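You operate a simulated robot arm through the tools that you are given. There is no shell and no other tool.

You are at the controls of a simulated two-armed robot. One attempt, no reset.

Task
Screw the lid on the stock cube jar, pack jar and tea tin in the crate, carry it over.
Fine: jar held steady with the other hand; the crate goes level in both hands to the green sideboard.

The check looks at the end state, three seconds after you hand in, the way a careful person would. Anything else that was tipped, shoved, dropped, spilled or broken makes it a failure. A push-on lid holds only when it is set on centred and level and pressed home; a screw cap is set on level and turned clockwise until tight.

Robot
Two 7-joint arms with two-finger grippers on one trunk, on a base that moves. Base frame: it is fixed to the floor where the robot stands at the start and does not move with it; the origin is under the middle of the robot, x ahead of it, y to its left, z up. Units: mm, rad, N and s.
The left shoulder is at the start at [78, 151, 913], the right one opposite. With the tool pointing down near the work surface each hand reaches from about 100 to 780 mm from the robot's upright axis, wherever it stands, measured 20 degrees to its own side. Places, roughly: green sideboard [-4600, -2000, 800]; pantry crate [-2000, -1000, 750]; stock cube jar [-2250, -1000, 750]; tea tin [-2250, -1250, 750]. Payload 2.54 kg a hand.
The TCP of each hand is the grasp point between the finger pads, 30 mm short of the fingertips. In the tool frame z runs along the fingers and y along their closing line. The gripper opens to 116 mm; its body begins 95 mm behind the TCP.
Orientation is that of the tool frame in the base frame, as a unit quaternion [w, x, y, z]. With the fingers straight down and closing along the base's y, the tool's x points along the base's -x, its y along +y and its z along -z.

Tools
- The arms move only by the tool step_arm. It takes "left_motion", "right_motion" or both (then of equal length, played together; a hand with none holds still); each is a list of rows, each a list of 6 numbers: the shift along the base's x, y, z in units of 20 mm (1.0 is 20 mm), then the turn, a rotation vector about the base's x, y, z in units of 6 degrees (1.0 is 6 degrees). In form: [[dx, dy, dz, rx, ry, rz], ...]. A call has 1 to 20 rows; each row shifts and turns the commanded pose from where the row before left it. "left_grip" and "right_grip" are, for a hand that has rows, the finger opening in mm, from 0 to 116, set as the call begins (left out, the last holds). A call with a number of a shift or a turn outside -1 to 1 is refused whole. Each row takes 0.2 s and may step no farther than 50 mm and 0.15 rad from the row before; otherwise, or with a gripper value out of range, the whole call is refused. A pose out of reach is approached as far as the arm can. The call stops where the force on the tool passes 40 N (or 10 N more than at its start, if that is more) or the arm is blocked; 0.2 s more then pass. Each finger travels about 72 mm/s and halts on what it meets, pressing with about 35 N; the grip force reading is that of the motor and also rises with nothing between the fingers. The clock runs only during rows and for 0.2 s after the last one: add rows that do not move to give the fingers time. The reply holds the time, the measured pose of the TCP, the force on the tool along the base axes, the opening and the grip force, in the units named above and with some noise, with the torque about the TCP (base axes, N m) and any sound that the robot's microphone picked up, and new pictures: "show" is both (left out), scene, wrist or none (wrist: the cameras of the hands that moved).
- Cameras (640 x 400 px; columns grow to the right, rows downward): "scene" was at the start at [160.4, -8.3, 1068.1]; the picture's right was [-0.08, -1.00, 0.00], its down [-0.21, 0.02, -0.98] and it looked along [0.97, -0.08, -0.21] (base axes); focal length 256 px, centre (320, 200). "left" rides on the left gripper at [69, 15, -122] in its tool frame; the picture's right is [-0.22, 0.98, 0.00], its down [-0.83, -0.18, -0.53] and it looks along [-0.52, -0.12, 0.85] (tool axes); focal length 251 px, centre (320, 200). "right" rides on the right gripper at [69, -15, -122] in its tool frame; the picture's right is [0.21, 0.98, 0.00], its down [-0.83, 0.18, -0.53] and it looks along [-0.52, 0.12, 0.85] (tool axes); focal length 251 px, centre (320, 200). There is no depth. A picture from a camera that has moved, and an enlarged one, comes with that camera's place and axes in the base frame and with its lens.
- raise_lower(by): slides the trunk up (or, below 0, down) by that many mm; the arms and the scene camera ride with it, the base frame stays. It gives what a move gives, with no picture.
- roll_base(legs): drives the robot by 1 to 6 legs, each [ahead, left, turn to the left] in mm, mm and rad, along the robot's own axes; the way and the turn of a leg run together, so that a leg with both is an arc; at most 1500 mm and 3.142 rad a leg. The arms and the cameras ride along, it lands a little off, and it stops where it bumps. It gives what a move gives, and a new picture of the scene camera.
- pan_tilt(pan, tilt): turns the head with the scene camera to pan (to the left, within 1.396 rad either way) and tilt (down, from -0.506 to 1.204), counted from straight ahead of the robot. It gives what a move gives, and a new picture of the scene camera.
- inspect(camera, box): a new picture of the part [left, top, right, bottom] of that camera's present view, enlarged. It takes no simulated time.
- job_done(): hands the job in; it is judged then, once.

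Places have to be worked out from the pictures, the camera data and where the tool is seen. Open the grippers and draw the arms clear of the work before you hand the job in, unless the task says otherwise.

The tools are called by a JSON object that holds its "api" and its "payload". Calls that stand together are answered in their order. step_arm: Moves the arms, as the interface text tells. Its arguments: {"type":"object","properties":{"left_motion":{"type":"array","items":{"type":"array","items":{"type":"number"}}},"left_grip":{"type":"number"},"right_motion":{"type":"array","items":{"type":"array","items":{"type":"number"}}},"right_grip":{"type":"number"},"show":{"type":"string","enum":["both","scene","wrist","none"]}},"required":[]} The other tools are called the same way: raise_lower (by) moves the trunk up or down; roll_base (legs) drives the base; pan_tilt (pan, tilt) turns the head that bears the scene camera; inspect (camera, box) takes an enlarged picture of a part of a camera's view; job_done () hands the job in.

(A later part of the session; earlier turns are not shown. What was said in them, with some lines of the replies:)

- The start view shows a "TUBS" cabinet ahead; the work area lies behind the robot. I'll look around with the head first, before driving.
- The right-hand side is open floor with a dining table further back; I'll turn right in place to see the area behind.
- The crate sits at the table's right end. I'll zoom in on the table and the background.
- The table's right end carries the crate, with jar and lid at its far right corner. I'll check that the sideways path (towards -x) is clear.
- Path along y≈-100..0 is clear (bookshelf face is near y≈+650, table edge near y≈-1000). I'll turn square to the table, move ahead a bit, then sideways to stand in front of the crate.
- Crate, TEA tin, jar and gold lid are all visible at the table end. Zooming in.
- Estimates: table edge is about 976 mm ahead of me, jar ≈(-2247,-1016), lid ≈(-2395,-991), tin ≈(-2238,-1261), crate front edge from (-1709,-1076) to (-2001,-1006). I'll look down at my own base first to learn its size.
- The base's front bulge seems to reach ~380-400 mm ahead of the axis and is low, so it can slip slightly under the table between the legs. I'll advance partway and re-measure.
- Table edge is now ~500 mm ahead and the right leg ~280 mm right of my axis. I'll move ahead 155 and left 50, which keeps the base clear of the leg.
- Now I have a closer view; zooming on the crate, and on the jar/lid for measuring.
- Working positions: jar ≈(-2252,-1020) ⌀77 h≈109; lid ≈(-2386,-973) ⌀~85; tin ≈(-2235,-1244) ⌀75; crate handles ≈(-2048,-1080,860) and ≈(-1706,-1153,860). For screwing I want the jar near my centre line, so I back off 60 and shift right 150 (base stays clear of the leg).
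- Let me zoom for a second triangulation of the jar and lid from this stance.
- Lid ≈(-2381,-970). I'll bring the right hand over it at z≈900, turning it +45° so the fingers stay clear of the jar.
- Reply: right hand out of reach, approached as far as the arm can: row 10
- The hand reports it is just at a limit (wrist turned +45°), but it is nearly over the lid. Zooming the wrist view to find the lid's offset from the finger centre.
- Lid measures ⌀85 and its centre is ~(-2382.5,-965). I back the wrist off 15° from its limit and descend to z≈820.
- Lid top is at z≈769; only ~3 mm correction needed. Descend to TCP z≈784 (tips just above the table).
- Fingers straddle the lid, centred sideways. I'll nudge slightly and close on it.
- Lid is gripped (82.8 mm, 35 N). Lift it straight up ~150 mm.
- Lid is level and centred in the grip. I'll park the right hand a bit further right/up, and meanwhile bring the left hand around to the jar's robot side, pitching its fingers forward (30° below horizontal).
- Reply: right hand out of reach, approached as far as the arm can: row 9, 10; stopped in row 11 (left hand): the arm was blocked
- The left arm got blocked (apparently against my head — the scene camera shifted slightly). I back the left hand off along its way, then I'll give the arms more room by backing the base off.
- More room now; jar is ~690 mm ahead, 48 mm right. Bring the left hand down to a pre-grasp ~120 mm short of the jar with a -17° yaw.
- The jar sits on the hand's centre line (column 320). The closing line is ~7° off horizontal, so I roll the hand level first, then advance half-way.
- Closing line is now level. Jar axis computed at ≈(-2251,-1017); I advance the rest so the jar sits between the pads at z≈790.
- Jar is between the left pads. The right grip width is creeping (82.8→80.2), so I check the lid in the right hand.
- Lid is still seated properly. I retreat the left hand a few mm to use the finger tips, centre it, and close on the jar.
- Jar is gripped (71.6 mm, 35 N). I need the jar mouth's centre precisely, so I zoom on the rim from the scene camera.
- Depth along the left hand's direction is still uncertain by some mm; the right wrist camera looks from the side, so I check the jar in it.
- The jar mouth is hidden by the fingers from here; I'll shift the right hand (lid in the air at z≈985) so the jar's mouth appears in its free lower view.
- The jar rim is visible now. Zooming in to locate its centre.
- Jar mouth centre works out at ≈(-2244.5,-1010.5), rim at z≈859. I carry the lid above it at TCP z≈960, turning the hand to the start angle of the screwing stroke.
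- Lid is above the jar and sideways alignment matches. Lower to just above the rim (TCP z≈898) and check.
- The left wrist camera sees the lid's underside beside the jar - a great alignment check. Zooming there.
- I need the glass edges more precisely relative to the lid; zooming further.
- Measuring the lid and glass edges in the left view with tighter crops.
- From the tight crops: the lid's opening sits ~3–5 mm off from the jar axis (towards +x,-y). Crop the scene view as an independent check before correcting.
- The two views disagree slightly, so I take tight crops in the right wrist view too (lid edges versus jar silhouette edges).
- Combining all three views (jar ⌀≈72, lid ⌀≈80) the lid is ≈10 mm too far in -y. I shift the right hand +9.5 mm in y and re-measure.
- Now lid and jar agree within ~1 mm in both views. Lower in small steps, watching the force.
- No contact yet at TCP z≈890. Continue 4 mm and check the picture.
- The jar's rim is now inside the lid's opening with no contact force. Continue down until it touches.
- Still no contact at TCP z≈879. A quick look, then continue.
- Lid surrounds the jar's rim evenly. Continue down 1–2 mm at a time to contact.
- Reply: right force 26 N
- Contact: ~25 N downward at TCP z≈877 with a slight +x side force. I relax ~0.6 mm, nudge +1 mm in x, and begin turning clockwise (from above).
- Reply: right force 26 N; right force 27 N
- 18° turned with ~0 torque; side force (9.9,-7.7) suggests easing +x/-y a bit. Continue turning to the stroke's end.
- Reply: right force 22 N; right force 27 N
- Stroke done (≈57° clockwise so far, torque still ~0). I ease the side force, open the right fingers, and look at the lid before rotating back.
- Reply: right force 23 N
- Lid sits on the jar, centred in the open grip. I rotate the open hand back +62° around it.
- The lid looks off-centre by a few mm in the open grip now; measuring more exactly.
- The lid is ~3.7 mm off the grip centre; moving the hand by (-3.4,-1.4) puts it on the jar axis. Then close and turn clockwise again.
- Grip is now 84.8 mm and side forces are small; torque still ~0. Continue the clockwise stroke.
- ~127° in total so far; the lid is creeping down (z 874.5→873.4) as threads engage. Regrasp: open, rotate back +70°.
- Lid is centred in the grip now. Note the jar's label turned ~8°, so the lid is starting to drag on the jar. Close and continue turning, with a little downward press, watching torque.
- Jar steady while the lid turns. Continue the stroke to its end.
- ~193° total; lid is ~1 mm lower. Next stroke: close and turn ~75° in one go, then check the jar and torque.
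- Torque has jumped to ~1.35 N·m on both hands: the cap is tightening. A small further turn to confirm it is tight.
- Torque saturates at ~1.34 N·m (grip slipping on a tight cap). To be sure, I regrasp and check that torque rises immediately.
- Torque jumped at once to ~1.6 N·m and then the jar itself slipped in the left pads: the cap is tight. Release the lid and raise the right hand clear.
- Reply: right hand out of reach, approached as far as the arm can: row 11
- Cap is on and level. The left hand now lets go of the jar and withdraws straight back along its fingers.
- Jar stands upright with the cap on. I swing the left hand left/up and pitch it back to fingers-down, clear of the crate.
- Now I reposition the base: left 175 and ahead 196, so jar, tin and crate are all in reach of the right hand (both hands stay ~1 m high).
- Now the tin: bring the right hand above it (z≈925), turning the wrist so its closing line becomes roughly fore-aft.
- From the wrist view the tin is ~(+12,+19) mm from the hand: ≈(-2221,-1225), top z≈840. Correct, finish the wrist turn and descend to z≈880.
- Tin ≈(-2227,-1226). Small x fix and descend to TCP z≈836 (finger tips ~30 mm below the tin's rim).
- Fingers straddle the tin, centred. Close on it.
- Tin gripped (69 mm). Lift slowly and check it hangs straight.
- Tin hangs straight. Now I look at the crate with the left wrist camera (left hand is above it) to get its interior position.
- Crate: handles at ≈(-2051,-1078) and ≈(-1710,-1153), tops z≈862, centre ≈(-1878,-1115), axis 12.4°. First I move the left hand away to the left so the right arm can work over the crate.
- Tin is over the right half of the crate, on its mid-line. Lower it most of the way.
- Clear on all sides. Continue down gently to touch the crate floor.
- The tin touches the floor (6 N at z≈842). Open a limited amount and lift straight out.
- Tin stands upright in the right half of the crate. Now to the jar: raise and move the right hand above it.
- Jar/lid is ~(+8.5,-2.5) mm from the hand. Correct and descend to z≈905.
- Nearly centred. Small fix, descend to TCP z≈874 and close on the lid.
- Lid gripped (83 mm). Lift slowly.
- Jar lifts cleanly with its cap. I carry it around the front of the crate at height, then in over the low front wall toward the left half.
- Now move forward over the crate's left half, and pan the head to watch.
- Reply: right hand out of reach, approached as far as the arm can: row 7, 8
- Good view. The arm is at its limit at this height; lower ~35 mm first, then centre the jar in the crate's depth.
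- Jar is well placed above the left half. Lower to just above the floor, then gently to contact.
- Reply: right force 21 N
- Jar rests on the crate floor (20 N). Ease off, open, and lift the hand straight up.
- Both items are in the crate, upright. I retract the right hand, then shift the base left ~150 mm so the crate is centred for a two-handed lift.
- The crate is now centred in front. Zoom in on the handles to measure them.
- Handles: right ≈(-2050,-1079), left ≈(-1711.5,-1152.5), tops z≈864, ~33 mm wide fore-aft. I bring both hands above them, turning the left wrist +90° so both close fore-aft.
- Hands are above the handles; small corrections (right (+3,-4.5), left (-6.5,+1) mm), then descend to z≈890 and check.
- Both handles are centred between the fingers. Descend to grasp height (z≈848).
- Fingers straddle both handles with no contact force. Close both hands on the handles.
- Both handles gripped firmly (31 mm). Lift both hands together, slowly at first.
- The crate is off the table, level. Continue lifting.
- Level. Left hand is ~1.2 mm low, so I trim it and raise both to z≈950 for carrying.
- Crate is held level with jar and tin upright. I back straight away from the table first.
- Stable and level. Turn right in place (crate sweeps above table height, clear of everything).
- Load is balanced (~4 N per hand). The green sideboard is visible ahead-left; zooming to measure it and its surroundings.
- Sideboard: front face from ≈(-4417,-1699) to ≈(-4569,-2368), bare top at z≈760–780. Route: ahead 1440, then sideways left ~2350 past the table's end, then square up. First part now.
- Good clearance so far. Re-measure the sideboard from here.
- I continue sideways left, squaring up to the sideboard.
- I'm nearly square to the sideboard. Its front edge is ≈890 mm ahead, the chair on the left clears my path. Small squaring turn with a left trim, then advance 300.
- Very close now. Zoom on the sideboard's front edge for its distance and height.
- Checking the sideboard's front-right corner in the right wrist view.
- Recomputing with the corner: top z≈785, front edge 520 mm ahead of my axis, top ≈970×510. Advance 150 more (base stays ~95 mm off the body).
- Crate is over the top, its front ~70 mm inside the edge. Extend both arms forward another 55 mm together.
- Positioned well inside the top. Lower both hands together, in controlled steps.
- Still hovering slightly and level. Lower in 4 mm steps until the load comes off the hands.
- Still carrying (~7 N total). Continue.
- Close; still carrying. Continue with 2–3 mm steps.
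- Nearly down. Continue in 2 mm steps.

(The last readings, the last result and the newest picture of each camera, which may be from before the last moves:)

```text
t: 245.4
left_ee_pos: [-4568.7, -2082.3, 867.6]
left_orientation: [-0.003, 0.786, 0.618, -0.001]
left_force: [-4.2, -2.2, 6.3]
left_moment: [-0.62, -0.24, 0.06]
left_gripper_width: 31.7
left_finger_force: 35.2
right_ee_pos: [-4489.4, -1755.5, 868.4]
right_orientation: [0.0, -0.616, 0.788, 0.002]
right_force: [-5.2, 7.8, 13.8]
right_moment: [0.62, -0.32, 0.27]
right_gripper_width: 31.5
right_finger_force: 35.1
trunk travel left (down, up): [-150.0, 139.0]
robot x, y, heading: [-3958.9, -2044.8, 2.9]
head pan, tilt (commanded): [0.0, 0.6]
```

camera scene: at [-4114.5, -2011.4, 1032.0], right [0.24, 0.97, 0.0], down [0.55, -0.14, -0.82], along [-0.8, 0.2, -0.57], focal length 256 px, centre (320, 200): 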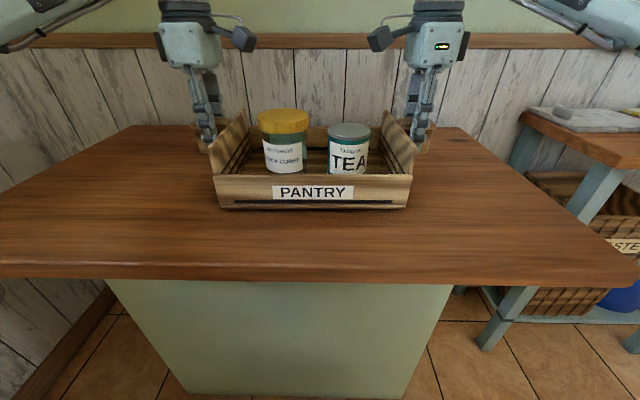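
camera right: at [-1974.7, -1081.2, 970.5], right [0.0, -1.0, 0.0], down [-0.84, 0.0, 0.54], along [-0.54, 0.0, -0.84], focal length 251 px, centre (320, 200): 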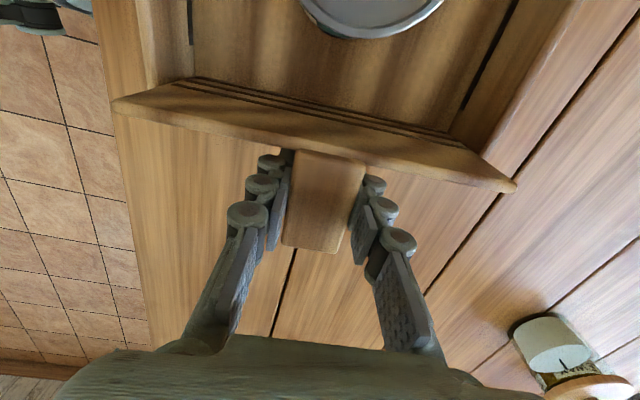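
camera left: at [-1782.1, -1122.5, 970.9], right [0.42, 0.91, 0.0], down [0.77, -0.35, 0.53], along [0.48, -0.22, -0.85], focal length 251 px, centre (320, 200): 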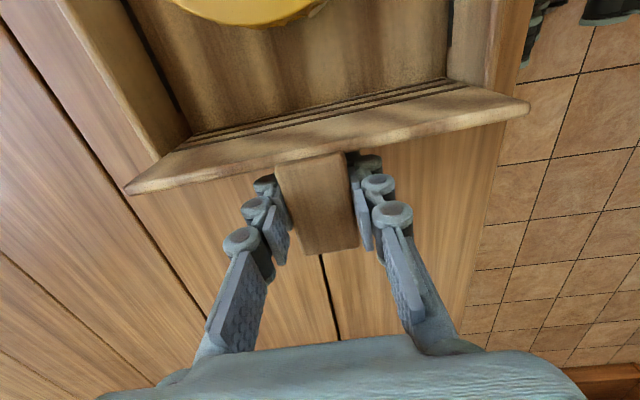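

The crate is down (hands now pushing ~20 N on it). Ease 1 mm and open both hands together.

{"api": "step_arm", "payload": {"left_motion": [[0, 0, 0.04, 0, 0, 0], [0, 0, 0, 0, 0, 0]], "right_motion": [[0, 0, 0.05, 0, 0, 0], [0, 0, 0, 0, 0, 0]], "show": "none"}}

{"api": "step_arm", "payload": {"left_motion": [[0, 0, 0, 0, 0, 0], [0, 0, 0, 0, 0, 0], [0, 0, 0, 0, 0, 0], [0, 0, 0, 0, 0, 0]], "right_motion": [[0, 0, 0, 0, 0, 0], [0, 0, 0, 0, 0, 0], [0, 0, 0, 0, 0, 0], [0, 0, 0, 0, 0, 0]], "left_grip": 76, "right_grip": 76, "show": "both"}}

{"api": "inspect", "payload": {"camera": "scene", "box": [160, 60, 460, 240]}}

```text
t: 246.0
left_ee_pos: [-4569.4, -2082.8, 867.3]
left_orientation: [-0.002, 0.786, 0.618, 0.0]
left_force: [-5.3, -2.5, -1.1]
left_moment: [0.34, 0.3, 0.03]
left_gripper_width: 31.6
left_finger_force: 34.6
right_ee_pos: [-4490.5, -1755.1, 869.1]
right_orientation: [0.0, -0.616, 0.788, 0.001]
right_force: [-3.6, 11.8, 19.2]
right_moment: [-0.33, 0.26, 0.31]
right_gripper_width: 31.8
right_finger_force: 35.0
trunk travel left (down, up): [-150.0, 139.0]
robot x, y, heading: [-3962.0, -2048.0, 2.898]
head pan, tilt (commanded): [0.0, 0.6]
```

```text
t: 247.0
left_ee_pos: [-4569.2, -2081.7, 868.2]
left_orientation: [-0.001, 0.787, 0.617, 0.0]
left_force: [-0.2, 1.2, -0.3]
left_moment: [-0.03, 0.0, 0.03]
left_gripper_width: 75.7
left_finger_force: 0.1
right_ee_pos: [-4490.8, -1756.0, 868.2]
right_orientation: [0.003, -0.616, 0.788, 0.001]
right_force: [-0.2, -0.1, 0.7]
right_moment: [-0.01, 0.03, -0.01]
right_gripper_width: 75.9
right_finger_force: 0.0
trunk travel left (down, up): [-150.0, 139.0]
robot x, y, heading: [-3963.1, -2047.1, 2.897]
head pan, tilt (commanded): [0.0, 0.6]
camera scene: at [-4114.0, -2011.5, 1032.1], right [0.24, 0.97, 0.0], down [0.55, -0.14, -0.83], along [-0.8, 0.2, -0.56], focal length 256 px, centre (320, 200)
camera right: at [-4491.9, -1826.2, 989.2], right [-1.0, 0.03, 0.0], down [0.02, 0.84, 0.54], along [0.02, 0.54, -0.84], focal length 251 px, centre (320, 200)
camera left: at [-4538.7, -2018.0, 990.9], right [0.9, -0.44, 0.0], down [-0.37, -0.76, 0.53], along [-0.24, -0.48, -0.85], focal length 251 px, centre (320, 200)
```

scene: 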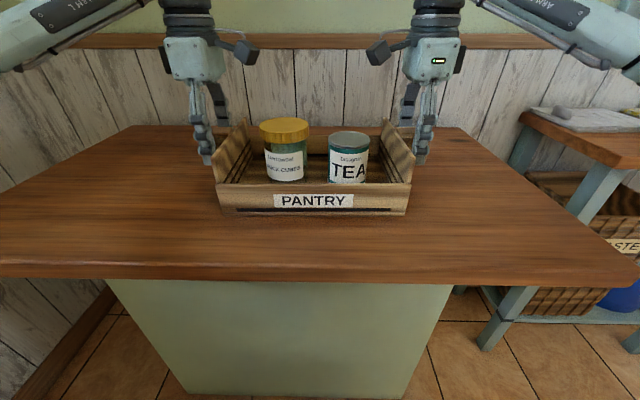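
right: 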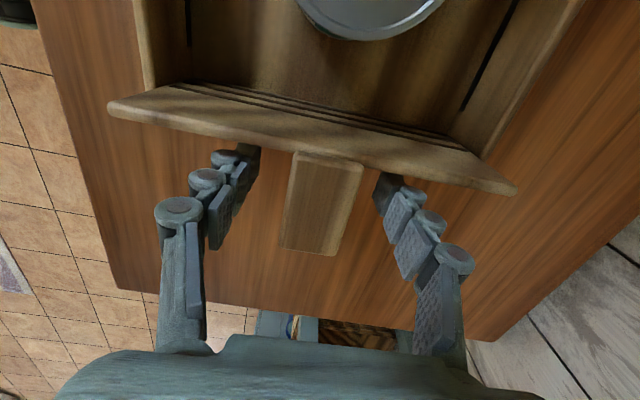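
left: 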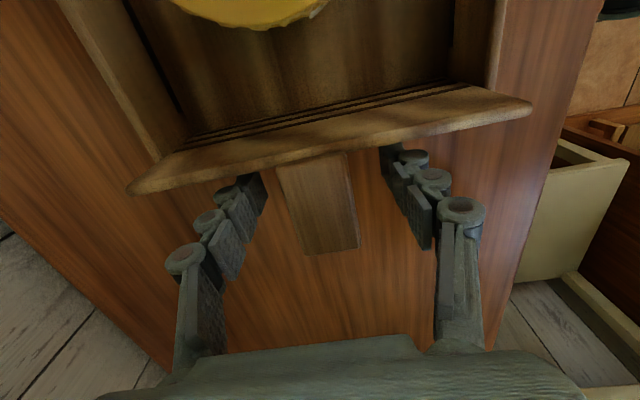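

```text
2.13 times, centred on (310, 150) of scene
camera zoom: at [-4114.0, -2011.5, 1032.1], right [0.24, 0.97, 0.0], down [0.55, -0.14, -0.83], along [-0.8, 0.2, -0.56], focal length 546 px, centre (341, 307)
```

zoom: 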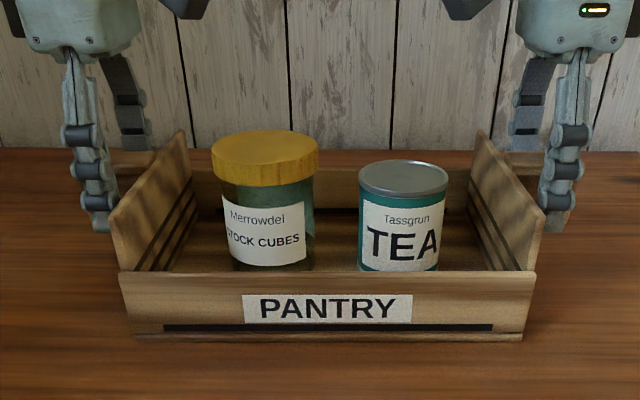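

Released; crate sits level with both items upright. Shift both hands ~6 mm outward along the handles and raise straight up.

{"api": "step_arm", "payload": {"left_motion": [[-0.07, -0.29, 0, 0, 0, 0], [0, 0, 0.3, 0, 0, 0], [0, 0, 0.5, 0, 0, 0], [0, 0, 0.7, 0, 0, 0], [0, 0, 0.8, 0, 0, 0], [0, 0, 0.8, 0, 0, 0], [0, 0, 0.8, 0, 0, 0], [0, 0, 0.8, 0, 0, 0], [0, 0, 0.8, 0, 0, 0], [0, 0, 0.6, 0, 0, 0], [0, 0, 0, 0, 0, 0]], "right_motion": [[0.07, 0.29, 0, 0, 0, 0], [0, 0, 0.3, 0, 0, 0], [0, 0, 0.5, 0, 0, 0], [0, 0, 0.7, 0, 0, 0], [0, 0, 0.8, 0, 0, 0], [0, 0, 0.8, 0, 0, 0], [0, 0, 0.8, 0, 0, 0], [0, 0, 0.8, 0, 0, 0], [0, 0, 0.8, 0, 0, 0], [0, 0, 0.6, 0, 0, 0], [0, 0, 0, 0, 0, 0]], "show": "both"}}

```text
t: 249.4
left_ee_pos: [-4571.4, -2087.8, 990.2]
left_orientation: [-0.001, 0.787, 0.617, -0.001]
left_force: [0.5, 0.0, 0.2]
left_moment: [-0.02, 0.04, 0.0]
left_gripper_width: 76.1
left_finger_force: 0.0
right_ee_pos: [-4488.9, -1750.0, 989.0]
right_orientation: [0.001, -0.617, 0.787, 0.0]
right_force: [0.0, 0.3, 0.0]
right_moment: [0.02, 0.01, -0.01]
right_gripper_width: 76.2
right_finger_force: 0.1
trunk travel left (down, up): [-150.0, 139.0]
robot x, y, heading: [-3960.7, -2046.5, 2.901]
head pan, tilt (commanded): [0.0, 0.6]
camera scene: at [-4114.1, -2011.5, 1032.1], right [0.24, 0.97, 0.0], down [0.55, -0.14, -0.83], along [-0.8, 0.2, -0.56], focal length 256 px, centre (320, 200)
camera right: at [-4491.4, -1819.9, 1111.2], right [-1.0, 0.03, 0.0], down [0.02, 0.84, 0.54], along [0.02, 0.54, -0.84], focal length 251 px, centre (320, 200)
camera left: at [-4541.4, -2024.4, 1113.2], right [0.9, -0.44, 0.0], down [-0.37, -0.76, 0.53], along [-0.24, -0.48, -0.85], focal length 251 px, centre (320, 200)
```

scene: 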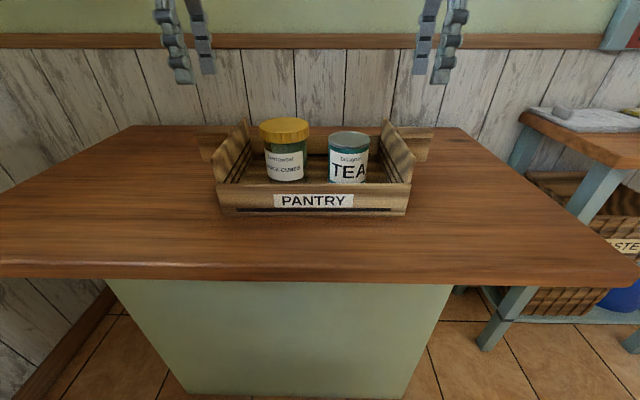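
right: 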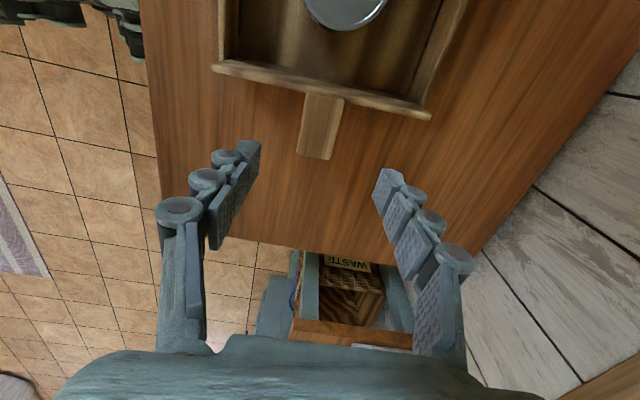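
left: 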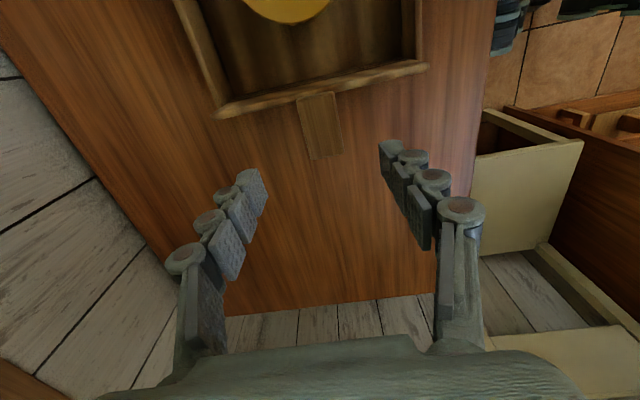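

Crate is set on the sideboard. Back the robot off straight so the arms are well clear, then inspect.

{"api": "inspect", "payload": {"camera": "scene", "box": [190, 90, 450, 240]}}

{"api": "roll_base", "payload": {"legs": [[-350, 0, 0]]}}

{"api": "inspect", "payload": {"camera": "scene", "box": [200, 60, 440, 210]}}

```text
2.46 times, centred on (320, 165) of scene
camera zoom: at [-4114.1, -2011.5, 1032.1], right [0.24, 0.97, 0.0], down [0.55, -0.14, -0.83], along [-0.8, 0.2, -0.56], focal length 630 px, centre (320, 286)
```

zoom: 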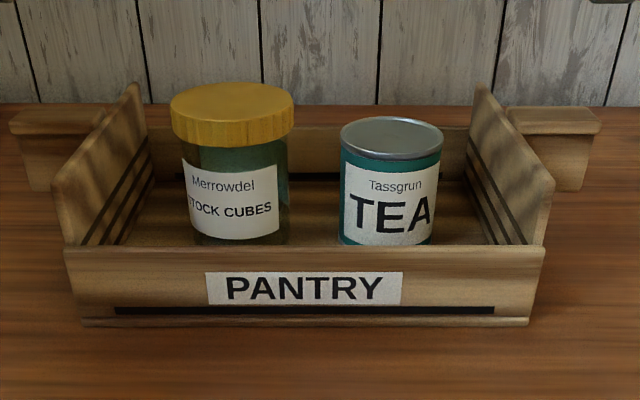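

```text
t: 251.7
left_ee_pos: [-4235.3, -2173.0, 990.9]
left_orientation: [-0.003, 0.786, 0.619, -0.001]
left_force: [0.0, 1.1, 1.0]
left_moment: [-0.02, 0.02, -0.01]
left_gripper_width: 76.1
left_finger_force: 0.1
right_ee_pos: [-4154.2, -1832.9, 990.6]
right_orientation: [0.0, -0.616, 0.788, 0.001]
right_force: [0.2, 0.0, -0.1]
right_moment: [-0.02, 0.0, 0.02]
right_gripper_width: 76.0
right_finger_force: 0.1
trunk travel left (down, up): [-150.0, 139.0]
robot x, y, heading: [-3625.7, -2132.0, 2.905]
head pan, tilt (commanded): [0.0, 0.6]
camera scene: at [-3777.4, -2094.3, 1032.1], right [0.24, 0.97, 0.0], down [0.55, -0.13, -0.83], along [-0.8, 0.2, -0.56], focal length 256 px, centre (320, 200)
```

scene: 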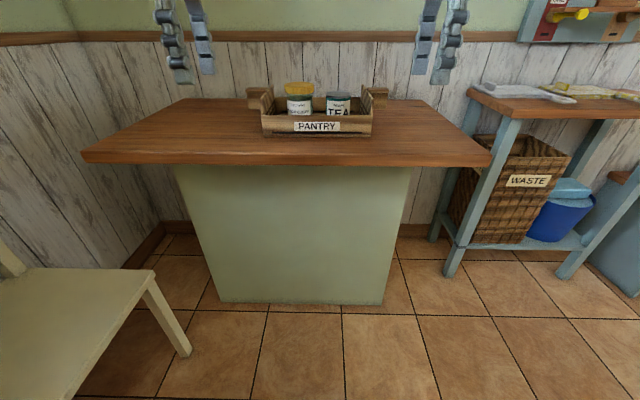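

```text
2.67 times, centred on (320, 135) of scene
camera zoom: at [-3777.4, -2094.3, 1032.1], right [0.24, 0.97, 0.0], down [0.55, -0.13, -0.83], along [-0.8, 0.2, -0.56], focal length 683 px, centre (320, 373)
```

zoom: 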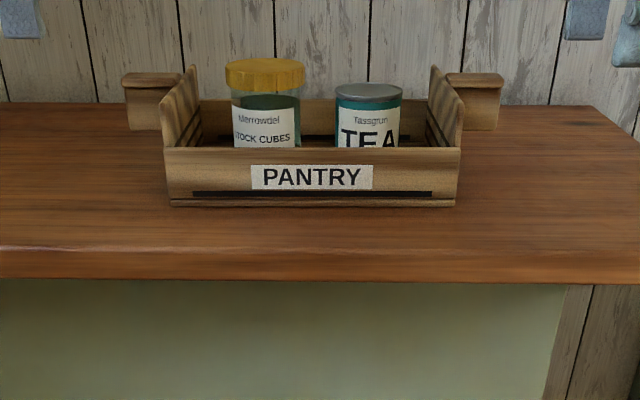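

Everything stands as intended: crate level on the green sideboard, capped jar and tea tin upright inside, arms clear. I open both grippers fully.

{"api": "step_arm", "payload": {"left_motion": [[0, 0, 0, 0, 0, 0], [0, 0, 0, 0, 0, 0], [0, 0, 0, 0, 0, 0]], "right_motion": [[0, 0, 0, 0, 0, 0], [0, 0, 0, 0, 0, 0], [0, 0, 0, 0, 0, 0]], "left_grip": 112, "right_grip": 112, "show": "scene"}}

```text
t: 252.5
left_ee_pos: [-4235.6, -2172.1, 989.1]
left_orientation: [-0.002, 0.786, 0.618, -0.001]
left_force: [0.2, -0.6, -0.3]
left_moment: [-0.01, -0.01, -0.01]
left_gripper_width: 112.0
left_finger_force: 0.1
right_ee_pos: [-4154.8, -1832.7, 989.0]
right_orientation: [0.002, -0.617, 0.787, 0.0]
right_force: [-0.6, 1.1, -0.1]
right_moment: [-0.02, -0.02, 0.0]
right_gripper_width: 112.4
right_finger_force: 0.0
trunk travel left (down, up): [-150.0, 139.0]
robot x, y, heading: [-3624.9, -2128.6, 2.907]
head pan, tilt (commanded): [0.0, 0.6]
camera scene: at [-3777.6, -2094.2, 1032.1], right [0.24, 0.97, 0.0], down [0.55, -0.13, -0.83], along [-0.8, 0.19, -0.56], focal length 256 px, centre (320, 200)
```

scene: 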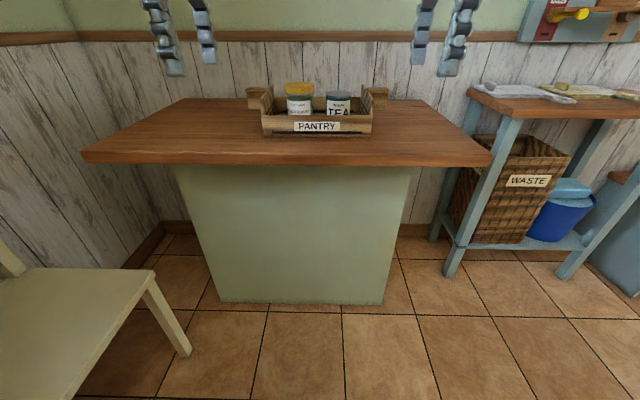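

The crate is on the sideboard, both grippers are open and the arms are clear, so I hand in the job.

{"api": "job_done", "payload": {}}

```text
The job is handed in.
```

The job is handed in. The crate stands level on the green sideboard, with the capped stock cube jar and the tea tin upright inside.

- **Cap:** The left hand held the jar while the right hand turned the cap clockwise about three quarters of a turn. The torque then levelled off around 1.3 N·m. On a fresh grip it rose at once to about 1.6 N·m and the jar itself started to slip in the left pads, so I took the cap as tight.
- **Packing:** The tin went into the right half of the crate and the jar into the left half. Each was lowered until it touched the floor of the crate before I let go.
- **Carry:** Both hands held the handles the whole way and the crate stayed level. I set it down when the hands felt it touch the top; its front is roughly 120 mm in from the edge.
- **One bump:** Early on, the left arm pressed briefly against the robot's own head and I backed it off. Nothing in the room was touched.

I did not look back at the dining table at the end. In every view while I worked there, the other items on it had not moved.
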